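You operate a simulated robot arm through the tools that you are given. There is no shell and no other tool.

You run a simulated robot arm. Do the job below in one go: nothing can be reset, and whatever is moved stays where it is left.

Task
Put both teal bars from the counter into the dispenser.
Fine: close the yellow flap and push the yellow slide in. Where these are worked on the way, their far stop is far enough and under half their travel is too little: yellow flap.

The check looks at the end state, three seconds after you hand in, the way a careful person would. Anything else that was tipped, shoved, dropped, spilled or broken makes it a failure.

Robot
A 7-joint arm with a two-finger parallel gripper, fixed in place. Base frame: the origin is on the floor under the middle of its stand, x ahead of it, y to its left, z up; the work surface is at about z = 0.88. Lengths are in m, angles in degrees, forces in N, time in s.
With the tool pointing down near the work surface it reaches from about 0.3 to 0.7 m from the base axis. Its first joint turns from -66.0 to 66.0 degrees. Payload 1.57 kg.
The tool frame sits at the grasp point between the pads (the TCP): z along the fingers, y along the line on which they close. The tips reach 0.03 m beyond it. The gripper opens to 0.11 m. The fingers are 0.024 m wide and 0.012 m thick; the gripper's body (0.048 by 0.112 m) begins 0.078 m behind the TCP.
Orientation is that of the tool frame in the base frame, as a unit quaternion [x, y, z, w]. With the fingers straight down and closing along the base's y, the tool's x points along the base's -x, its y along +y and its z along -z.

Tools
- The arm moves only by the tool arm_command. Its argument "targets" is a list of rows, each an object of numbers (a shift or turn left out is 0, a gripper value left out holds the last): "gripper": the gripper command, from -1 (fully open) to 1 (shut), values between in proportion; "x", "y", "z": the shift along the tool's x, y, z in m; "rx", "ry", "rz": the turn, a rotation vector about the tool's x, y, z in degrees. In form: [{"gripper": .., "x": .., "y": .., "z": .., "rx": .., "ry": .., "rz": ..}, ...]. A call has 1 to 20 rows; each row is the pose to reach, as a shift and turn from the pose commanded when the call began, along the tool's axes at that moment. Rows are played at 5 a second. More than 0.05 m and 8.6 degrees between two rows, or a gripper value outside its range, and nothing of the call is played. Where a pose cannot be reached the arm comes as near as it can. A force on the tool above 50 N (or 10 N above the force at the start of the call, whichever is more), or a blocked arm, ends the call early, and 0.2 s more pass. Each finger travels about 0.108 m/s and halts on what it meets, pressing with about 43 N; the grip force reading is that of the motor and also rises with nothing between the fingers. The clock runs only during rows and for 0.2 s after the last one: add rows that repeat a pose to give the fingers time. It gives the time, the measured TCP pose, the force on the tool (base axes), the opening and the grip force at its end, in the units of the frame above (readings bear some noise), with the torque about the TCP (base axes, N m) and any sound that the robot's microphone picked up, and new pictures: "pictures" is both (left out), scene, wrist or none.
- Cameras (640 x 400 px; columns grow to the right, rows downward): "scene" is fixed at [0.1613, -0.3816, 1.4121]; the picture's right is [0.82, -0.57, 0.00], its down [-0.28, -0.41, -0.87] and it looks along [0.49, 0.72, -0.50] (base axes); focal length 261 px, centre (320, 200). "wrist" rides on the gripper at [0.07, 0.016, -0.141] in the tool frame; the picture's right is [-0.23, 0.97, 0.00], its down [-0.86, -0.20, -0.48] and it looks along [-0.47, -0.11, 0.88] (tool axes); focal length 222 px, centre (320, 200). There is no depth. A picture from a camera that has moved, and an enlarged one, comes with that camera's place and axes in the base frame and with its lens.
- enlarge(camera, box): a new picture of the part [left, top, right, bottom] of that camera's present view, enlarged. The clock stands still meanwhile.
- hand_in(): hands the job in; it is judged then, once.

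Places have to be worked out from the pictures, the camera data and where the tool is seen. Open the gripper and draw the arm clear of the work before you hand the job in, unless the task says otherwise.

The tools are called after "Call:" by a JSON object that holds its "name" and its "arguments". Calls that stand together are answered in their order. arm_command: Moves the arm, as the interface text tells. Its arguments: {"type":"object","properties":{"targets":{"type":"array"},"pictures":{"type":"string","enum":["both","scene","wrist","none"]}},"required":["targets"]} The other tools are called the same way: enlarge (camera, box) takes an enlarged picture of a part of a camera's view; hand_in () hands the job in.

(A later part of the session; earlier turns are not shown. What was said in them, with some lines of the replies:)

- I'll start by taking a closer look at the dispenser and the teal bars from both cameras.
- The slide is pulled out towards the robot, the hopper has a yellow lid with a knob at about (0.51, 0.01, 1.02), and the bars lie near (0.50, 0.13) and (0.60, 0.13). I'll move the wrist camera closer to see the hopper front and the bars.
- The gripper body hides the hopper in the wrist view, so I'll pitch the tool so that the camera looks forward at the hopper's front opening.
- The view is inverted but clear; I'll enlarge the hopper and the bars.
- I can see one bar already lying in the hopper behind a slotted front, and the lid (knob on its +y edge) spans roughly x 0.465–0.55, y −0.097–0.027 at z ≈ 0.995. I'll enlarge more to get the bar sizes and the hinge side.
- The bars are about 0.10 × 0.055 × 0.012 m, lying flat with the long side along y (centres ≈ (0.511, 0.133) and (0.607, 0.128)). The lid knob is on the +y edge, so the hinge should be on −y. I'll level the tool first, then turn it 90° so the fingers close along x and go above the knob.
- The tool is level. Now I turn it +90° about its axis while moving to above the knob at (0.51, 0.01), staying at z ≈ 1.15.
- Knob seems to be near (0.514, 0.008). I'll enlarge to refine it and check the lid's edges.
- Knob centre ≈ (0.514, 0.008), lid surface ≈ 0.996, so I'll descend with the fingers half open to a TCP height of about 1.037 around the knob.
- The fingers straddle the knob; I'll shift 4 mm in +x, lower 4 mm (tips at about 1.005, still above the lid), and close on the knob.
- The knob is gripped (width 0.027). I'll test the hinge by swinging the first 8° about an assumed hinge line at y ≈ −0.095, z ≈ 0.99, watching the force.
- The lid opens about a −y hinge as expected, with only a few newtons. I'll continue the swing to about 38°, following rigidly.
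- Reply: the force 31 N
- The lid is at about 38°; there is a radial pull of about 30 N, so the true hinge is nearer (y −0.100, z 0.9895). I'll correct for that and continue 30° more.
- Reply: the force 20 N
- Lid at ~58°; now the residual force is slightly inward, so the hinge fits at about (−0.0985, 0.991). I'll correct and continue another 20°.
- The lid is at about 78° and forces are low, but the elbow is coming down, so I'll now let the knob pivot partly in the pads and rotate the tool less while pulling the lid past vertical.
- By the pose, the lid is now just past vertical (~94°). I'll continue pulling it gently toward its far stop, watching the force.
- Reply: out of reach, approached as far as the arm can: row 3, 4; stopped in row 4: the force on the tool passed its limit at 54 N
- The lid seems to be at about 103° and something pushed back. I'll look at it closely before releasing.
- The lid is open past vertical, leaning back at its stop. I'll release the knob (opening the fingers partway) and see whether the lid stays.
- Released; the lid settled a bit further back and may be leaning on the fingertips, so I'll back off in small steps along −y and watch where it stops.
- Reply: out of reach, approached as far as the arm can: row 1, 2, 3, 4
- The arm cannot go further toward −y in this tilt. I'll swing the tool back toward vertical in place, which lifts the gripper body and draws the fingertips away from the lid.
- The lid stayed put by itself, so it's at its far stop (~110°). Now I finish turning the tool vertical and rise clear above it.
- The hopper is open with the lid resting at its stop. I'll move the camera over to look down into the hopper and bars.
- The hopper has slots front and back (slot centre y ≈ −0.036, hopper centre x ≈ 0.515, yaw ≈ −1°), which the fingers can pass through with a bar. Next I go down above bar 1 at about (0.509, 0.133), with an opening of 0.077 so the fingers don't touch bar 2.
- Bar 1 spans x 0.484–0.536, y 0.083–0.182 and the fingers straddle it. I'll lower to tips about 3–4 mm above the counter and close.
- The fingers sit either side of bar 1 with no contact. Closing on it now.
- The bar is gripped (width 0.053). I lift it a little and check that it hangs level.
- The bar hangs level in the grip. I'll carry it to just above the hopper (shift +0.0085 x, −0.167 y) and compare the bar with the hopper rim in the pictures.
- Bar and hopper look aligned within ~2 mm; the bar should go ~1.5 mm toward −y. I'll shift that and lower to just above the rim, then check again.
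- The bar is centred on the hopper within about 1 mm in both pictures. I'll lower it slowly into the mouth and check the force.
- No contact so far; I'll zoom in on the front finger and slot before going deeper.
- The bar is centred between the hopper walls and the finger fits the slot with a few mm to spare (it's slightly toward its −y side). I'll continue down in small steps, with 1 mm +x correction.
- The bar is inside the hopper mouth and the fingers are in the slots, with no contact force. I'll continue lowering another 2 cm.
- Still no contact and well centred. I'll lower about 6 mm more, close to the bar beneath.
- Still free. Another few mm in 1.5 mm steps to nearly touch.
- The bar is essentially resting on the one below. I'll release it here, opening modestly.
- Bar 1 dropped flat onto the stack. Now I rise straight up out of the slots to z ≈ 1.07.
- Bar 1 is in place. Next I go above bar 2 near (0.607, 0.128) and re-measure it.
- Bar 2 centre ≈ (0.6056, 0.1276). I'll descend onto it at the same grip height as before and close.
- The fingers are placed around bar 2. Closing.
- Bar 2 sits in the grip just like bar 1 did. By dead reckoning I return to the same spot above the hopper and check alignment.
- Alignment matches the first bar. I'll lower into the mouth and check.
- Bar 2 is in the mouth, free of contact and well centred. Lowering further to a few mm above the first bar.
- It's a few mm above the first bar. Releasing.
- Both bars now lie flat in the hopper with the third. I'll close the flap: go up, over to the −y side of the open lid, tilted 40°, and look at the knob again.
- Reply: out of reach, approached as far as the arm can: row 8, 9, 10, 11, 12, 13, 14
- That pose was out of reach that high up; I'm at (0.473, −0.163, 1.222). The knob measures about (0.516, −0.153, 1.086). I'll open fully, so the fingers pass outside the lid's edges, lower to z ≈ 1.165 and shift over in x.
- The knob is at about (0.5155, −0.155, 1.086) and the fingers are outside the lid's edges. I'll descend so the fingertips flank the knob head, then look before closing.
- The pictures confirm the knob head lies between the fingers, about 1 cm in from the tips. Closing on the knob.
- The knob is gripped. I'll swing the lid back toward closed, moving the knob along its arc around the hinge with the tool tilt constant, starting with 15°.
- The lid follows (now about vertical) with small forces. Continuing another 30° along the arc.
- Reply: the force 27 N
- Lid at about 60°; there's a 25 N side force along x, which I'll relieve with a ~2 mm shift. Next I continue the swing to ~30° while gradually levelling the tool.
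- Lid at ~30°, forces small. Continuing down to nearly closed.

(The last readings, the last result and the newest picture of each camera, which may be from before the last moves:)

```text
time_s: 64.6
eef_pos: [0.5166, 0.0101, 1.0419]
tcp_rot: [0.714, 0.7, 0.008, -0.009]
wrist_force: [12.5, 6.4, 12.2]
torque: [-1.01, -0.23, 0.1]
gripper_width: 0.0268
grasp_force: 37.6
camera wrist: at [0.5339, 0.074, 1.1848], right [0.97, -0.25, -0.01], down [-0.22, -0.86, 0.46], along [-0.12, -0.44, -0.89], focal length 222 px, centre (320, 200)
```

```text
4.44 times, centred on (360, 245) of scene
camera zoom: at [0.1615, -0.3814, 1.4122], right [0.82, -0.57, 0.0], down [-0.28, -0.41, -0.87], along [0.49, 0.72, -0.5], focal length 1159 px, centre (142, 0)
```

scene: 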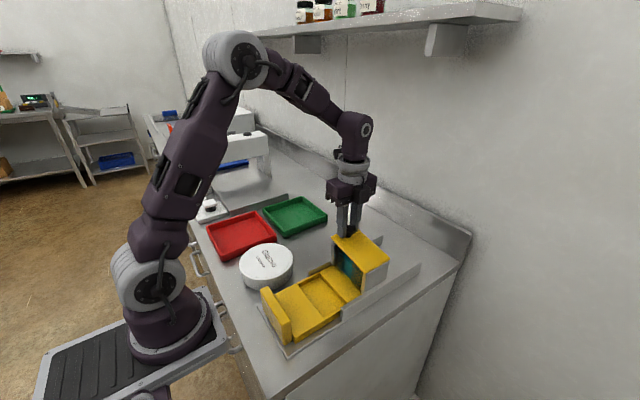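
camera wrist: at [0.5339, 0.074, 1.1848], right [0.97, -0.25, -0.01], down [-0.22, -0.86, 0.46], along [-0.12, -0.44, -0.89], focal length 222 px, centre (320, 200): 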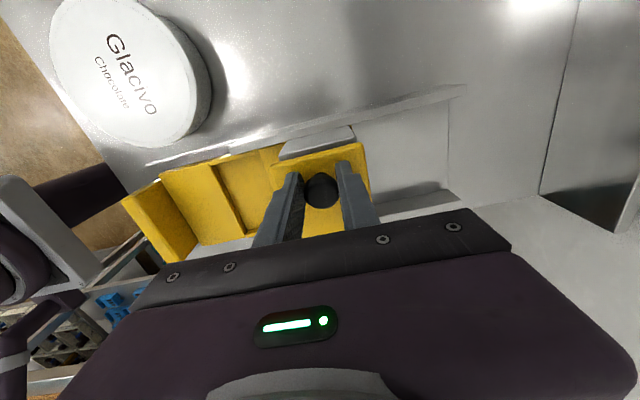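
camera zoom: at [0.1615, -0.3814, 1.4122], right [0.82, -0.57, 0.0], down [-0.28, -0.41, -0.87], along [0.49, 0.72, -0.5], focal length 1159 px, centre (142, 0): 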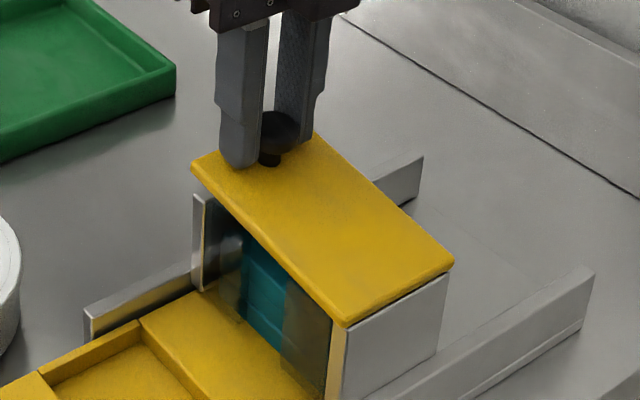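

Nearly closed; I'll press down the last few mm.

Call:
{"name": "arm_command", "arguments": {"targets": [{"gripper": 1, "x": 0.0005, "y": 0.0005, "z": 0.002, "ry": -0.7}, {"x": 0.0009, "y": 0.0007, "z": 0.004, "ry": -1.3}, {"x": 0.0012, "y": 0.0008, "z": 0.0055, "ry": -1.3}, {"x": 0.0012, "y": 0.0008, "z": 0.0055, "ry": -1.3}], "pictures": "both"}}

Call:
{"name": "enlarge", "arguments": {"camera": "scene", "box": [310, 200, 410, 290]}}

```text
time_s: 65.6
eef_pos: [0.5164, 0.0108, 1.0357]
tcp_rot: [0.715, 0.699, -0.001, -0.001]
wrist_force: [1.9, 13.0, 10.5]
torque: [-0.55, -0.05, 0.05]
gripper_width: 0.0269
grasp_force: 37.7
camera wrist: at [0.5343, 0.0789, 1.1771], right [0.97, -0.25, 0.0], down [-0.22, -0.85, 0.48], along [-0.12, -0.46, -0.88], focal length 222 px, centre (320, 200)
```

scene: 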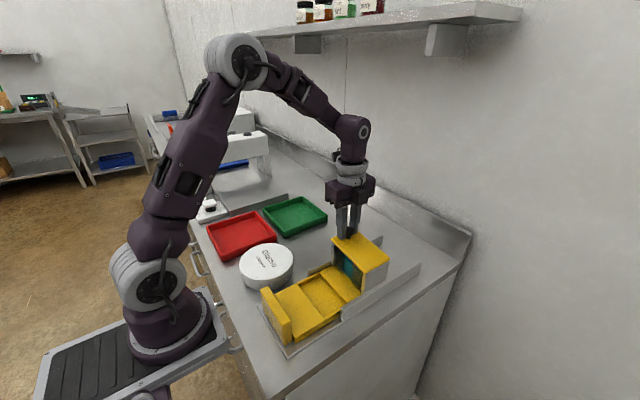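
wrist: 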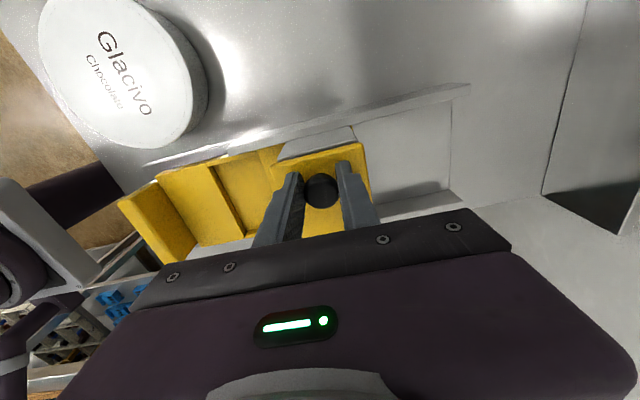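

```text
4.44 times, centred on (360, 245) of scene
camera zoom: at [0.1611, -0.3812, 1.4123], right [0.82, -0.57, 0.0], down [-0.28, -0.41, -0.87], along [0.49, 0.72, -0.5], focal length 1159 px, centre (142, 0)
```

zoom: 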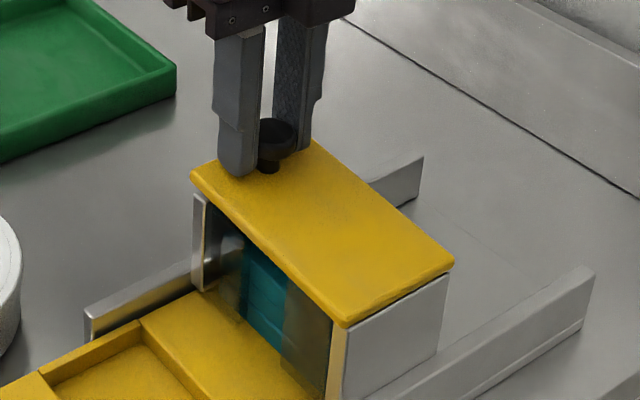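

The lid is down. I'll release the knob, letting it settle, then look.

Call:
{"name": "arm_command", "arguments": {"targets": [{"gripper": 0.3}, {"gripper": 0.0}, {"gripper": 0.0}, {"gripper": 0.0, "z": -0.02}, {"gripper": 0.0, "z": -0.06}, {"gripper": 0.0, "z": -0.1}, {"gripper": 0.0, "z": -0.1}], "pictures": "both"}}

Call:
{"name": "enlarge", "arguments": {"camera": "scene", "box": [310, 200, 410, 290]}}

Call:
{"name": "enlarge", "arguments": {"camera": "wrist", "box": [170, 60, 390, 240]}}

```text
time_s: 67.2
eef_pos: [0.5153, 0.0134, 1.1373]
tcp_rot: [0.715, 0.699, 0.0, -0.001]
wrist_force: [0.0, 0.2, 0.0]
torque: [-0.02, 0.0, 0.0]
gripper_width: 0.0552
grasp_force: 0.0
camera wrist: at [0.5338, 0.0796, 1.2778], right [0.97, -0.25, 0.0], down [-0.22, -0.85, 0.48], along [-0.12, -0.46, -0.88], focal length 222 px, centre (320, 200)
```

scene: 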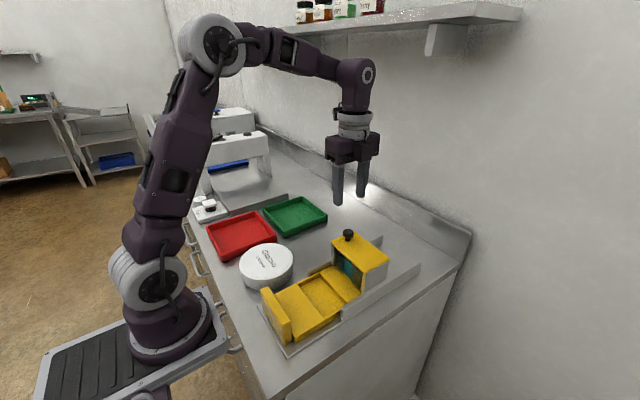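
wrist: 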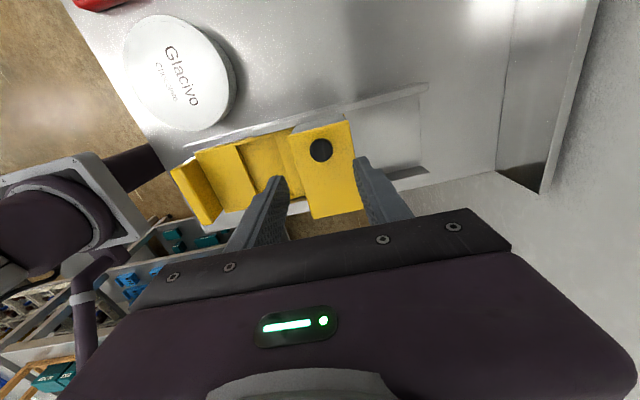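

```text
4.44 times, centred on (360, 245) of scene
camera zoom: at [0.1612, -0.3816, 1.4121], right [0.82, -0.57, 0.0], down [-0.28, -0.41, -0.87], along [0.49, 0.72, -0.5], focal length 1159 px, centre (142, 0)
```

zoom: 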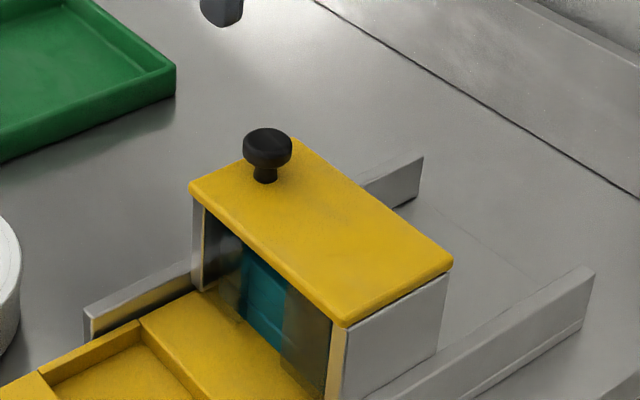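

```text
2.22 times, centred on (280, 150) of wrist
camera zoom: at [0.5338, 0.0796, 1.2778], right [0.97, -0.25, 0.0], down [-0.22, -0.85, 0.48], along [-0.12, -0.46, -0.88], focal length 494 px, centre (409, 311)
```

zoom: 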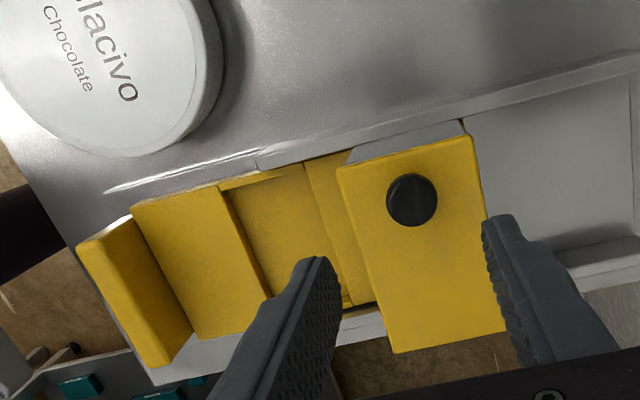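

The flap is closed just as at the start, with all bars visible inside. Next I'll push the slide in: its handle is at x ≈ 0.281–0.298, top z ≈ 0.96. I'll move above it with a 0.05 opening so the rear finger can push it along the slide axis.

Call:
{"name": "arm_command", "arguments": {"targets": [{"gripper": 0.09, "x": -0.008, "y": -0.036}, {"x": -0.016, "y": -0.072}, {"x": -0.024, "y": -0.108}, {"x": -0.032, "y": -0.144}, {"x": -0.04, "y": -0.18}, {"x": -0.0473, "y": -0.2151}, {"x": -0.0473, "y": -0.2151}], "pictures": "both"}}

Call:
{"name": "enlarge", "arguments": {"camera": "wrist", "box": [200, 80, 440, 250]}}

Call:
{"name": "enlarge", "arguments": {"camera": "scene", "box": [230, 240, 400, 370]}}

```text
time_s: 68.8
eef_pos: [0.3009, -0.0325, 1.1372]
tcp_rot: [0.715, 0.699, -0.001, -0.001]
wrist_force: [1.0, -0.1, 0.5]
torque: [-0.02, -0.02, -0.02]
gripper_width: 0.05
grasp_force: 0.0
camera wrist: at [0.3196, 0.0347, 1.2776], right [0.97, -0.25, 0.0], down [-0.22, -0.85, 0.48], along [-0.12, -0.46, -0.88], focal length 222 px, centre (320, 200)
```

scene: 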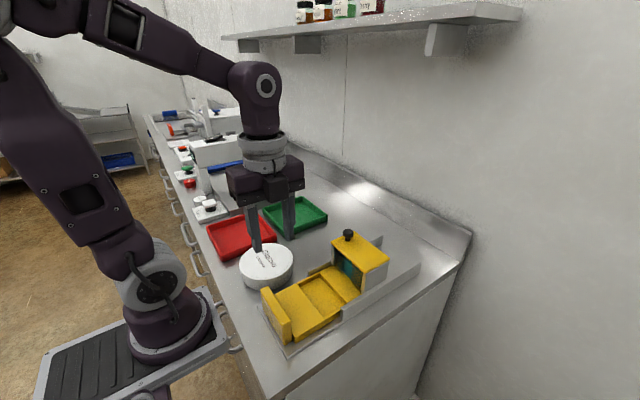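
wrist: 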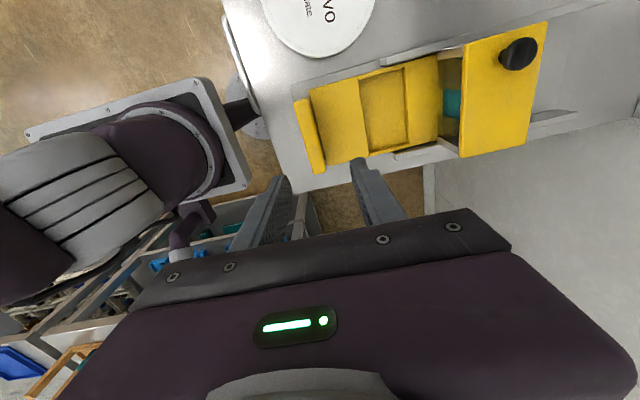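

```text
2.35 times, centred on (320, 165) of wrist
camera zoom: at [0.3196, 0.0347, 1.2776], right [0.97, -0.25, 0.0], down [-0.22, -0.85, 0.48], along [-0.12, -0.46, -0.88], focal length 523 px, centre (320, 282)
```

zoom: 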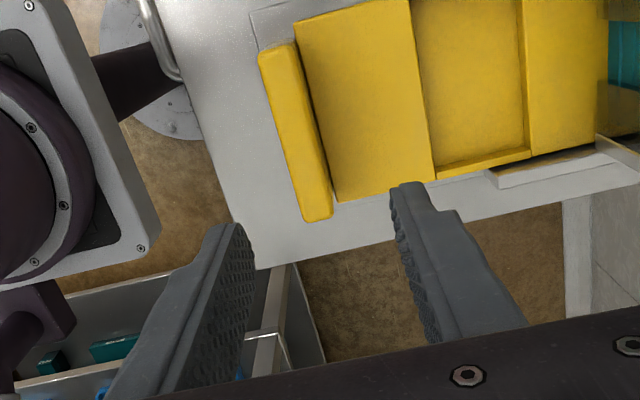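

```text
3.08 times, centred on (315, 305) of scene
camera zoom: at [0.1612, -0.3816, 1.4121], right [0.82, -0.57, 0.0], down [-0.28, -0.41, -0.87], along [0.49, 0.72, -0.5], focal length 802 px, centre (335, -123)
```

zoom: 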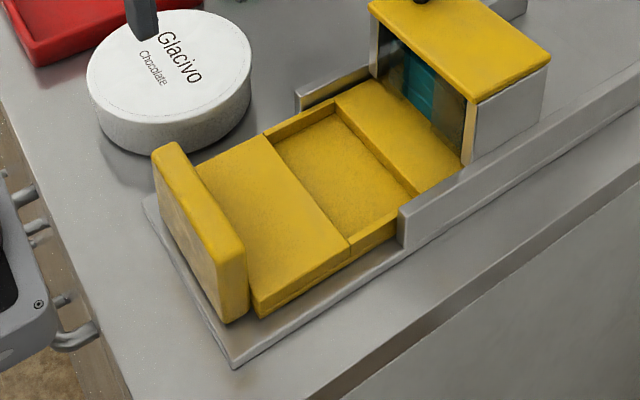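

The handle spans x 0.278–0.298, y −0.088–0.016. I'll open to 0.066 for clearance and lower with tips at z ≈ 0.935, straddling the handle.

Call:
{"name": "arm_command", "arguments": {"targets": [{"gripper": -0.2, "z": 0.0}, {"z": 0.04}, {"z": 0.08}, {"z": 0.12}, {"z": 0.15}, {"z": 0.172}, {"z": 0.172}], "pictures": "both"}}

Call:
{"name": "enlarge", "arguments": {"camera": "wrist", "box": [200, 80, 440, 250]}}

Call:
{"name": "enlarge", "arguments": {"camera": "scene", "box": [230, 240, 400, 370]}}

```text
time_s: 70.4
eef_pos: [0.3009, -0.0326, 0.9641]
tcp_rot: [0.714, 0.7, -0.001, 0.0]
wrist_force: [-1.4, 1.0, -0.2]
torque: [-0.03, 0.0, 0.02]
gripper_width: 0.0661
grasp_force: 0.0
out of reach, approached as far as the arm can: row 4
camera wrist: at [0.3179, 0.0345, 1.1052], right [0.97, -0.25, 0.0], down [-0.22, -0.85, 0.48], along [-0.12, -0.46, -0.88], focal length 222 px, centre (320, 200)
```

scene: 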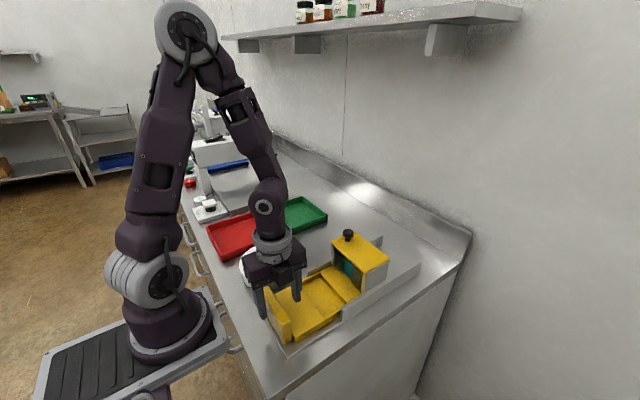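
wrist: 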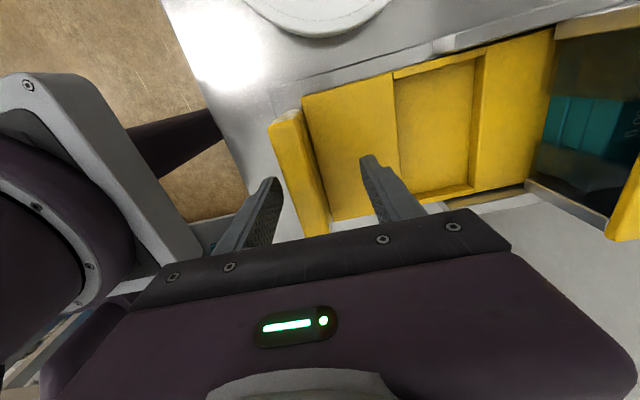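

```text
2.35 times, centred on (320, 165) of wrist
camera zoom: at [0.3179, 0.0345, 1.1052], right [0.97, -0.25, 0.0], down [-0.22, -0.85, 0.48], along [-0.12, -0.46, -0.88], focal length 523 px, centre (320, 282)
```

zoom: 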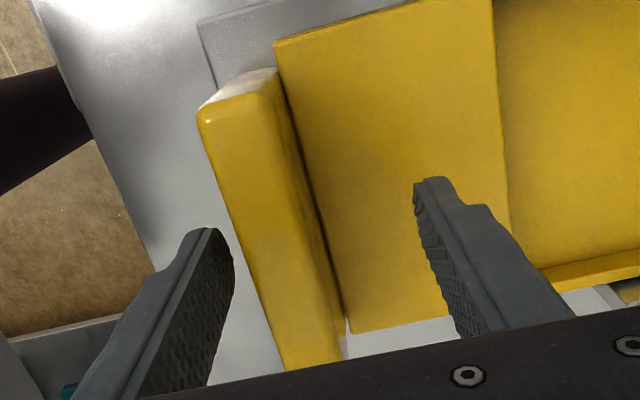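

```text
3.08 times, centred on (315, 305) of scene
camera zoom: at [0.1613, -0.3816, 1.4121], right [0.82, -0.57, 0.0], down [-0.28, -0.41, -0.87], along [0.49, 0.72, -0.5], focal length 802 px, centre (335, -123)
```

zoom: 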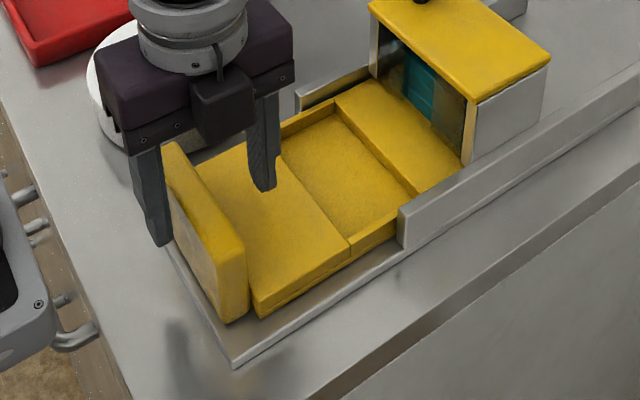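

The fingers straddle the handle cleanly. I push along the slide axis, first a short 3 cm move to check force and motion.

Call:
{"name": "arm_command", "arguments": {"targets": [{"gripper": -0.2, "y": 0.006}, {"y": 0.012}, {"y": 0.018}, {"y": 0.024}, {"y": 0.03}, {"y": 0.03}], "pictures": "scene"}}

Call:
{"name": "enlarge", "arguments": {"camera": "scene", "box": [230, 240, 400, 370]}}

```text
time_s: 71.8
eef_pos: [0.3298, -0.0337, 0.963]
tcp_rot: [0.714, 0.7, -0.001, 0.0]
wrist_force: [-2.1, -1.8, 1.1]
torque: [0.0, 0.02, 0.07]
gripper_width: 0.0682
grasp_force: 1.2
```

scene: 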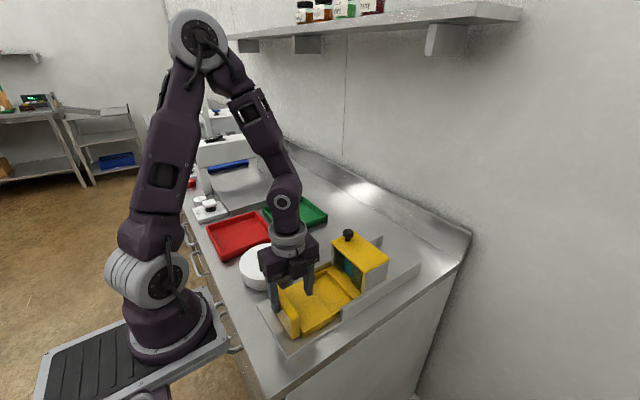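

```text
3.08 times, centred on (315, 305) of scene
camera zoom: at [0.1612, -0.3817, 1.4121], right [0.82, -0.57, 0.0], down [-0.28, -0.41, -0.87], along [0.49, 0.72, -0.5], focal length 802 px, centre (335, -123)
```

zoom: 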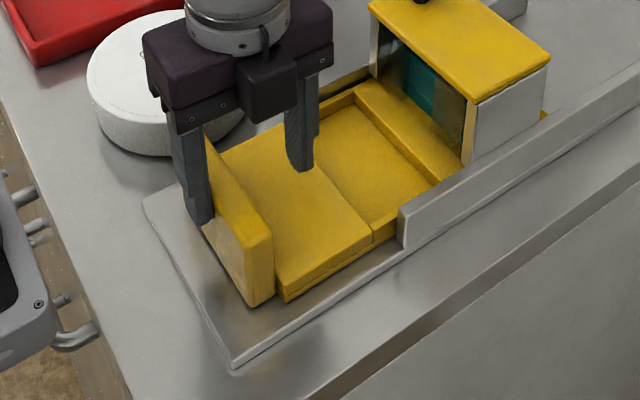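

The slide moves easily (≈2 N). Continuing to push 6 cm.

Call:
{"name": "arm_command", "arguments": {"targets": [{"gripper": -0.2, "y": 0.009}, {"y": 0.018}, {"y": 0.027}, {"y": 0.036}, {"y": 0.045}, {"y": 0.053}, {"y": 0.06}, {"y": 0.06}], "pictures": "scene"}}

Call:
{"name": "enlarge", "arguments": {"camera": "scene", "box": [250, 220, 420, 350]}}

```text
time_s: 73.6
eef_pos: [0.3907, -0.0345, 0.9643]
tcp_rot: [0.715, 0.699, -0.002, -0.001]
wrist_force: [-3.9, 1.7, -0.2]
torque: [-0.02, 0.02, 0.03]
gripper_width: 0.0688
grasp_force: 1.2
```

scene: 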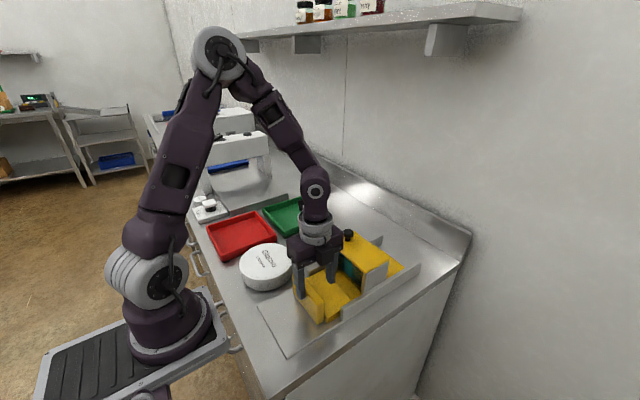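

```text
3.08 times, centred on (335, 285) of scene
camera zoom: at [0.1612, -0.3816, 1.4122], right [0.82, -0.57, 0.0], down [-0.28, -0.41, -0.87], along [0.49, 0.72, -0.5], focal length 802 px, centre (274, -62)
```

zoom: 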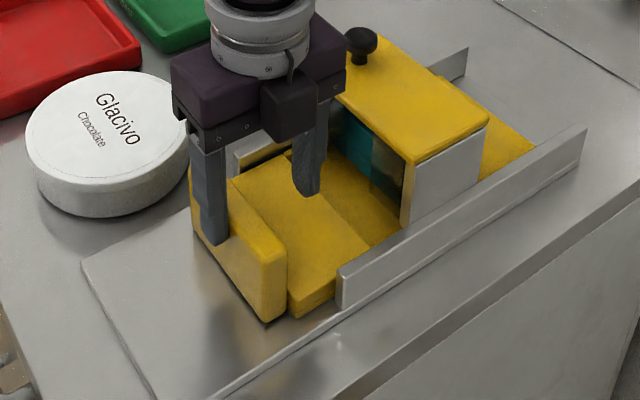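

About 3 cm remain. I'll push 2 cm more, watching for the stop and the gap to the hopper.

Call:
{"name": "arm_command", "arguments": {"targets": [{"gripper": -0.2, "y": 0.005}, {"y": 0.01}, {"y": 0.015}, {"y": 0.02}, {"y": 0.02}], "pictures": "both"}}

Call:
{"name": "enlarge", "arguments": {"camera": "scene", "box": [290, 220, 400, 310]}}

Call:
{"name": "enlarge", "arguments": {"camera": "wrist", "box": [230, 80, 460, 250]}}

```text
time_s: 74.8
eef_pos: [0.4102, -0.0351, 0.9643]
tcp_rot: [0.715, 0.699, 0.0, -0.001]
wrist_force: [-2.8, 1.3, -0.5]
torque: [0.01, 0.01, -0.03]
gripper_width: 0.0679
grasp_force: 1.5
camera wrist: at [0.4282, 0.033, 1.1052], right [0.97, -0.25, 0.0], down [-0.22, -0.85, 0.48], along [-0.12, -0.46, -0.88], focal length 222 px, centre (320, 200)
```

scene: 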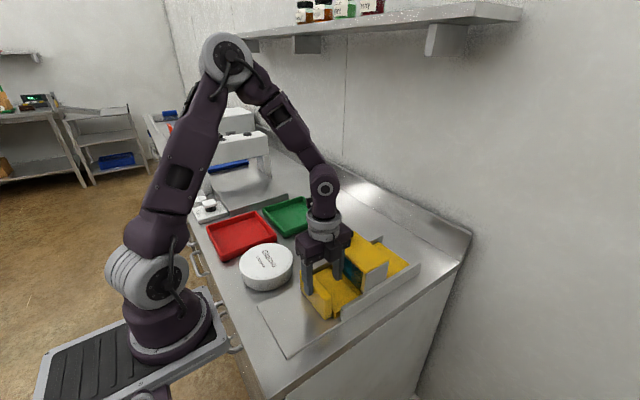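
wrist: 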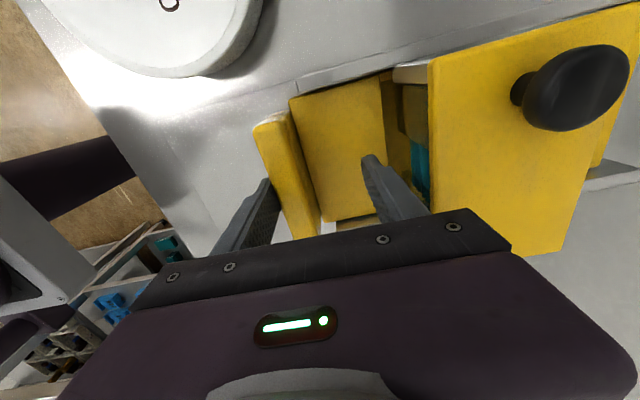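

```text
4.44 times, centred on (345, 265) of scene
camera zoom: at [0.1612, -0.3816, 1.4122], right [0.82, -0.57, 0.0], down [-0.28, -0.41, -0.87], along [0.49, 0.72, -0.5], focal length 1159 px, centre (209, -89)
```

zoom: 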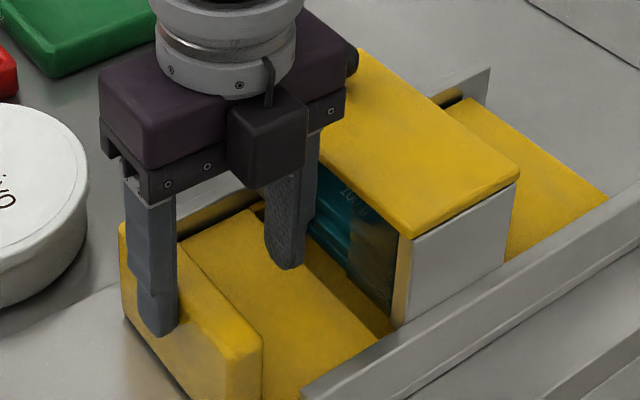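

```text
2.35 times, centred on (345, 165) of wrist
camera zoom: at [0.4282, 0.033, 1.1052], right [0.97, -0.25, 0.0], down [-0.22, -0.85, 0.48], along [-0.12, -0.46, -0.88], focal length 523 px, centre (261, 282)
```

zoom: 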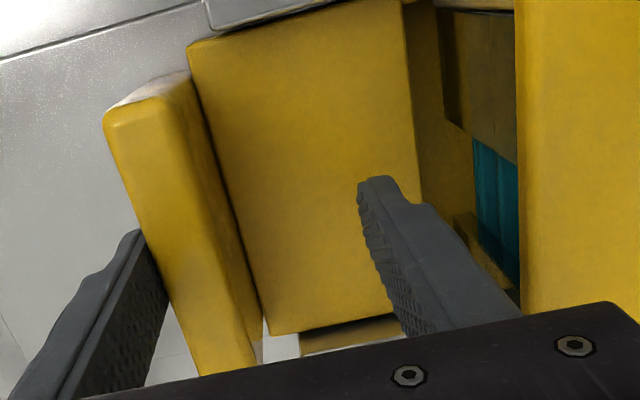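

The slide is about 10 cm in with ~1–2 cm left, but the front finger is nearing the hopper. I'll back off, lift, close the fingers, and come down behind the handle to finish the push.

Call:
{"name": "arm_command", "arguments": {"targets": [{"gripper": -0.2, "y": -0.006}, {"y": -0.008, "z": -0.03}, {"y": -0.008, "z": -0.055}, {"y": -0.035, "z": -0.055}, {"gripper": 1, "y": -0.06, "z": -0.055}, {"gripper": 1, "y": -0.06, "z": -0.055}, {"gripper": 1, "y": -0.06, "z": -0.055}, {"gripper": 1, "y": -0.06, "z": -0.03}, {"gripper": 1, "y": -0.06, "z": 0.0}, {"gripper": 1, "y": -0.06, "z": 0.0}], "pictures": "both"}}

Call:
{"name": "enlarge", "arguments": {"camera": "scene", "box": [270, 220, 420, 330]}}

Call:
{"name": "enlarge", "arguments": {"camera": "wrist", "box": [230, 80, 460, 250]}}

```text
time_s: 77.0
eef_pos: [0.3497, -0.0341, 0.9654]
tcp_rot: [0.715, 0.699, -0.001, 0.0]
wrist_force: [0.5, 0.3, 0.2]
torque: [-0.01, -0.01, 0.0]
gripper_width: 0.0
grasp_force: 21.2
camera wrist: at [0.3672, 0.034, 1.1061], right [0.97, -0.25, 0.0], down [-0.22, -0.85, 0.48], along [-0.12, -0.46, -0.88], focal length 222 px, centre (320, 200)
```

scene: 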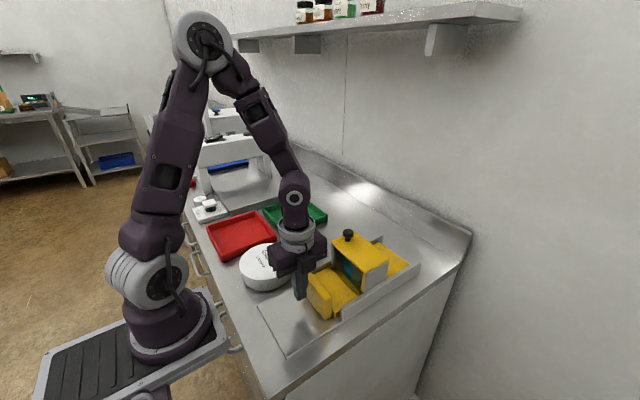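
wrist: 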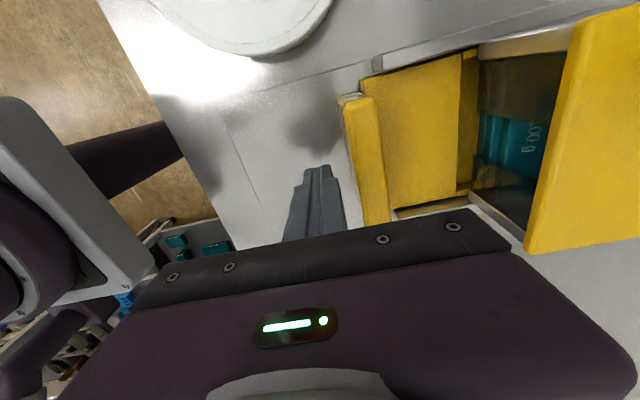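

```text
3.64 times, centred on (345, 275) of scene
camera zoom: at [0.1613, -0.3816, 1.4121], right [0.82, -0.57, 0.0], down [-0.28, -0.41, -0.87], along [0.49, 0.72, -0.5], focal length 948 px, centre (229, -73)
```

zoom: 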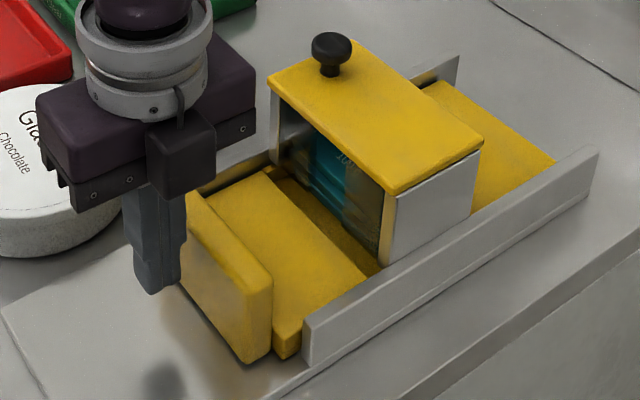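

```text
2.35 times, centred on (345, 165) of wrist
camera zoom: at [0.3672, 0.034, 1.1061], right [0.97, -0.25, 0.0], down [-0.22, -0.85, 0.48], along [-0.12, -0.46, -0.88], focal length 523 px, centre (261, 282)
```

zoom: 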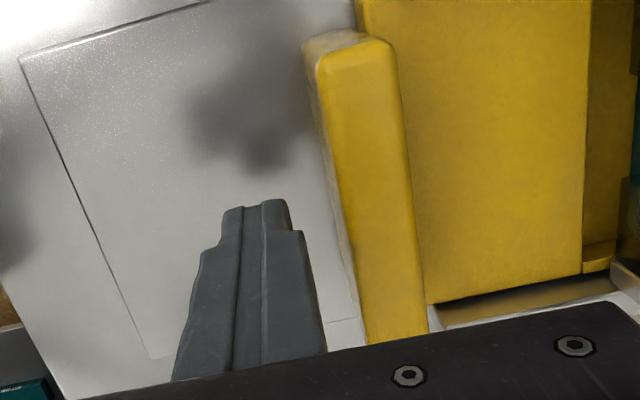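

The closed fingers are behind the handle with ~1.5 cm gap. Pushing forward in small steps.

Call:
{"name": "arm_command", "arguments": {"targets": [{"gripper": 1, "y": 0.007}, {"y": 0.014}, {"y": 0.018}, {"y": 0.022}, {"y": 0.026}, {"y": 0.026}], "pictures": "scene"}}

Call:
{"name": "enlarge", "arguments": {"camera": "scene", "box": [270, 220, 420, 330]}}

```text
time_s: 78.4
eef_pos: [0.3768, -0.0341, 0.964]
tcp_rot: [0.714, 0.7, -0.002, -0.001]
wrist_force: [-2.2, 1.5, -0.5]
torque: [-0.02, 0.03, 0.01]
gripper_width: 0.0
grasp_force: 21.7
```

scene: 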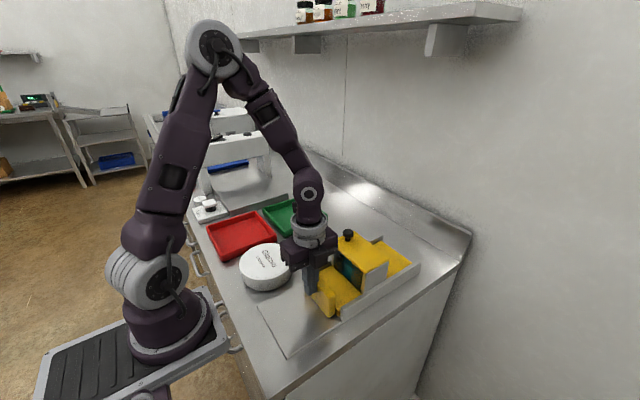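

```text
3.64 times, centred on (345, 275) of scene
camera zoom: at [0.1612, -0.3816, 1.4122], right [0.82, -0.57, 0.0], down [-0.28, -0.41, -0.87], along [0.49, 0.72, -0.5], focal length 948 px, centre (229, -73)
```

zoom: 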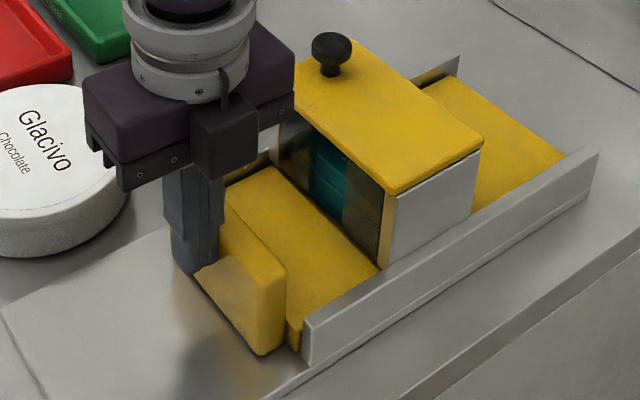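

The pocket is now under the hopper, yet the stop isn't reached. I'll push a bit further in 3 mm steps.

Call:
{"name": "arm_command", "arguments": {"targets": [{"gripper": 1, "y": 0.003}, {"y": 0.006}, {"y": 0.009}, {"y": 0.012}, {"y": 0.012}], "pictures": "scene"}}

Call:
{"name": "enlarge", "arguments": {"camera": "scene", "box": [270, 220, 420, 330]}}

```text
time_s: 79.2
eef_pos: [0.3774, -0.0331, 0.9623]
tcp_rot: [0.714, 0.7, -0.005, -0.008]
wrist_force: [-12.0, -1.8, 2.1]
torque: [0.02, 0.02, 0.11]
gripper_width: 0.0002
grasp_force: 21.1
stopped in row 3: the force on the tool passed its limit at 55 N (the readings are from after the stop); the commanded pose is now the measured one
```

scene: 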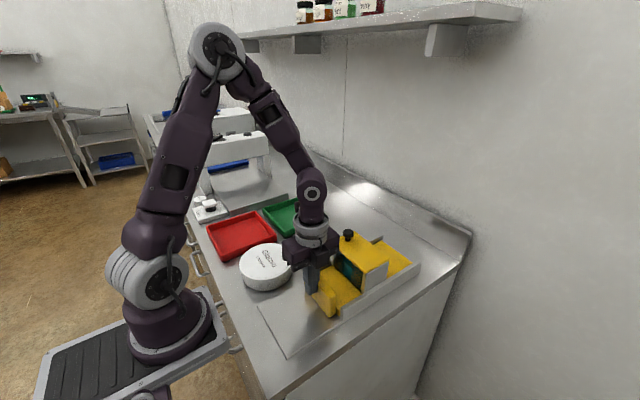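

```text
3.64 times, centred on (345, 275) of scene
camera zoom: at [0.1609, -0.3817, 1.4122], right [0.82, -0.57, 0.0], down [-0.28, -0.41, -0.87], along [0.49, 0.72, -0.5], focal length 948 px, centre (229, -73)
```

zoom: 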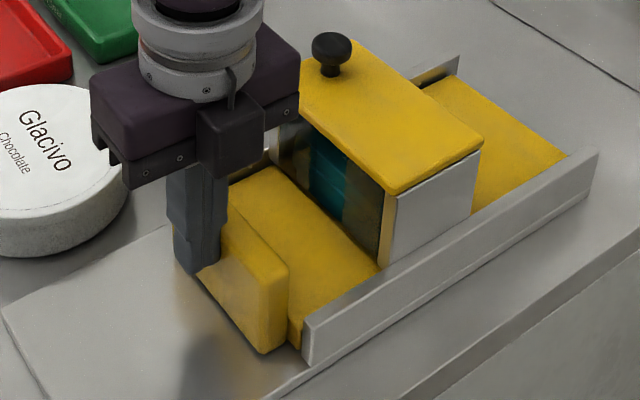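

The slide hit its inner stop (55 N), so it's fully in. I back off, rise clear and open the gripper.

Call:
{"name": "arm_command", "arguments": {"targets": [{"gripper": 1, "y": -0.01}, {"gripper": 1, "y": -0.02}, {"gripper": 1, "y": -0.02, "z": -0.04}, {"gripper": 0, "y": -0.02, "z": -0.08}, {"gripper": -1, "y": -0.02, "z": -0.12}, {"gripper": -1, "y": -0.02, "z": -0.16}, {"gripper": -1, "y": -0.02, "z": -0.2}, {"gripper": -1, "y": -0.02, "z": -0.2}], "pictures": "both"}}

Call:
{"name": "enlarge", "arguments": {"camera": "scene", "box": [270, 210, 420, 330]}}

```text
time_s: 81.0
eef_pos: [0.3648, -0.0357, 1.166]
tcp_rot: [0.715, 0.7, -0.004, -0.006]
wrist_force: [0.9, 0.0, -0.3]
torque: [0.01, 0.03, 0.01]
gripper_width: 0.1098
grasp_force: 0.0
camera wrist: at [0.3837, 0.0318, 1.3069], right [0.97, -0.25, -0.02], down [-0.21, -0.85, 0.48], along [-0.13, -0.46, -0.88], focal length 222 px, centre (320, 200)
```

scene: 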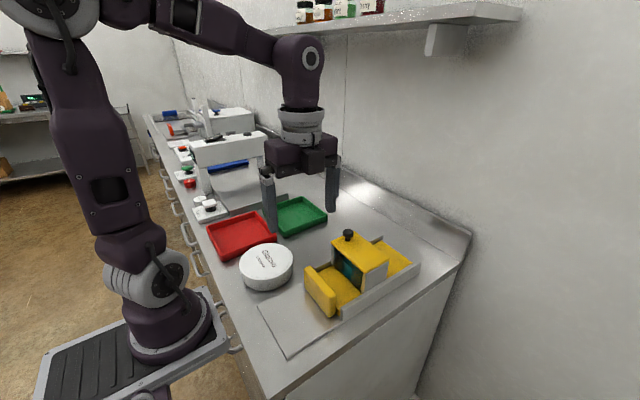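
wrist: 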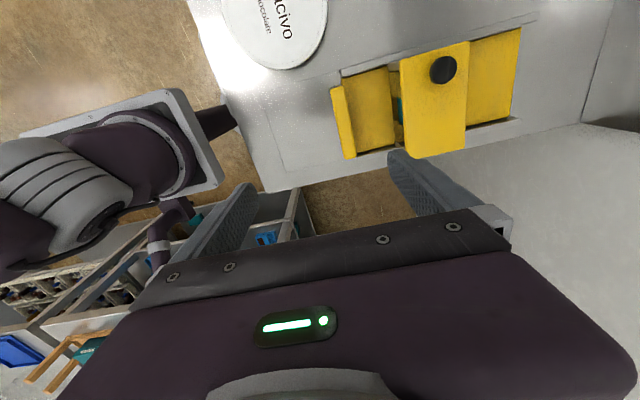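

```text
3.33 times, centred on (345, 270) of scene
camera zoom: at [0.1612, -0.3816, 1.4121], right [0.82, -0.57, 0.0], down [-0.28, -0.41, -0.87], along [0.49, 0.72, -0.5], focal length 869 px, centre (237, -33)
```

zoom: 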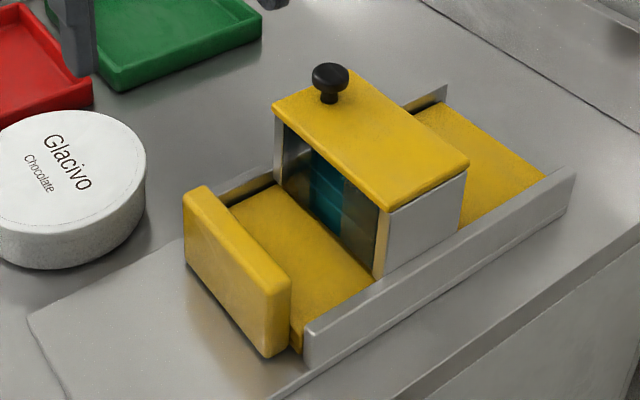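

The slide is in and the flap closed. I'll zoom in on the hopper front to verify the stack.

Call:
{"name": "enlarge", "arguments": {"camera": "scene", "box": [325, 230, 385, 285]}}

Call:
{"name": "enlarge", "arguments": {"camera": "wrist", "box": [320, 20, 530, 170]}}

```text
7.27 times, centred on (355, 258) of scene
camera zoom: at [0.1612, -0.3816, 1.4121], right [0.82, -0.57, 0.0], down [-0.28, -0.41, -0.87], along [0.49, 0.72, -0.5], focal length 1896 px, centre (66, -218)
```

zoom: 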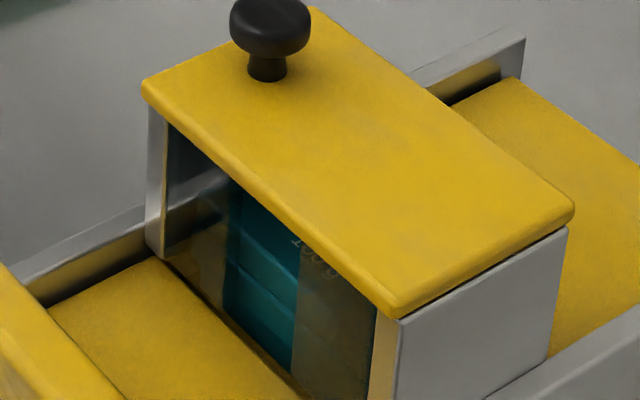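

```text
2.67 times, centred on (425, 95) of wrist
camera zoom: at [0.3837, 0.0318, 1.3069], right [0.97, -0.25, -0.02], down [-0.21, -0.85, 0.48], along [-0.13, -0.46, -0.88], focal length 592 px, centre (40, 480)
```

zoom: 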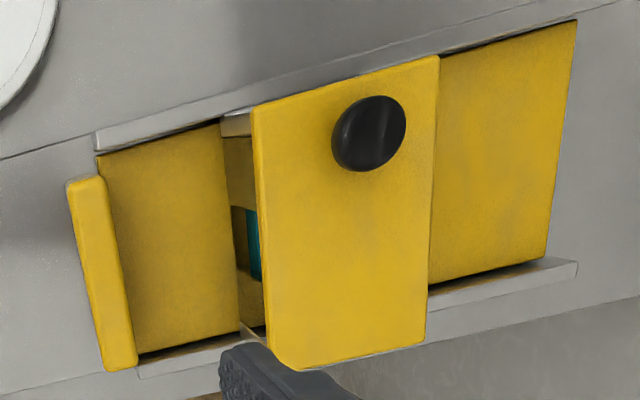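

Two bars are visible in the stack above the slide (the original one has dropped into the pocket), so everything is as intended. I'll raise the arm well clear and take a final look.

Call:
{"name": "arm_command", "arguments": {"targets": [{"gripper": -1, "z": -0.04}, {"x": 0.02, "z": -0.08}, {"x": 0.05, "z": -0.11}, {"x": 0.09, "z": -0.13}, {"x": 0.12, "z": -0.14}, {"x": 0.12, "z": -0.14}], "pictures": "both"}}

Call:
{"name": "enlarge", "arguments": {"camera": "scene", "box": [190, 180, 450, 360]}}

```text
time_s: 82.4
eef_pos: [0.3664, 0.0856, 1.3052]
tcp_rot: [0.714, 0.7, -0.004, -0.007]
wrist_force: [0.5, 0.4, 0.5]
torque: [-0.02, -0.01, -0.01]
gripper_width: 0.1098
grasp_force: 0.1
camera wrist: at [0.3863, 0.153, 1.4461], right [0.97, -0.25, -0.02], down [-0.21, -0.85, 0.48], along [-0.13, -0.46, -0.88], focal length 222 px, centre (320, 200)
```

scene: 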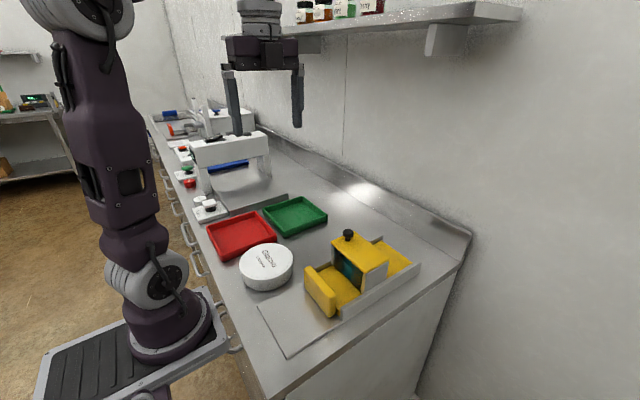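
wrist: 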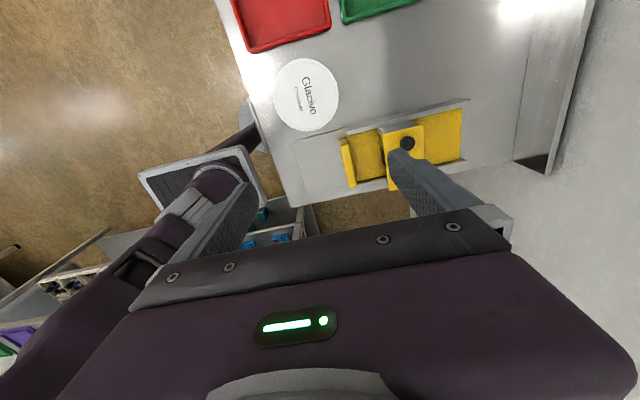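

```text
2.22 times, centred on (320, 270) of scene
camera zoom: at [0.1613, -0.3816, 1.4121], right [0.82, -0.57, 0.0], down [-0.28, -0.41, -0.87], along [0.49, 0.72, -0.5], focal length 579 px, centre (320, 44)
```

zoom: 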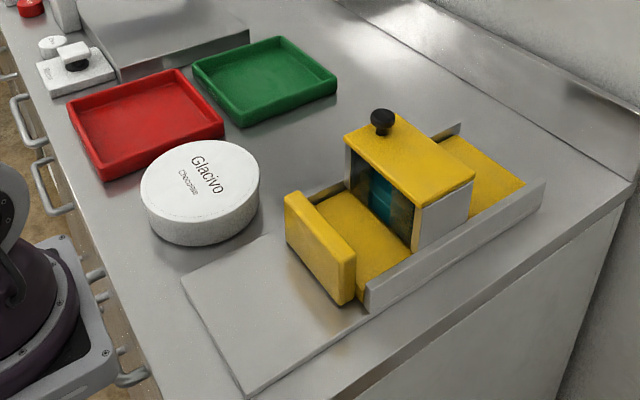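

The final pictures show both bars inside the dispenser, the flap closed and the slide fully in. The tin and trays are where they were, and the open gripper is clear of the work. Handing in.

Call:
{"name": "hand_in", "arguments": {}}

```text
The job is handed in.
```

Both teal bars are in the dispenser, lying flat in the hopper on top of the bar that was already there. I've handed the job in; no verdict came back.

- **Flap:** I opened the yellow flap to its far stop to load the bars. I then closed it, and it sits as it did at the start.
- **Slide:** I pushed the yellow slide in until it met its stop. The bar that was already in the dispenser appears to have dropped into the slide's pocket, leaving the two new bars stacked above it.
- **Rest of the counter:** In the last pictures the tin and both trays are where they were. The gripper is open and clear of the work.

I read the "Fine:" line as allowing the flap to be closed and the slide pushed in, so I did both.
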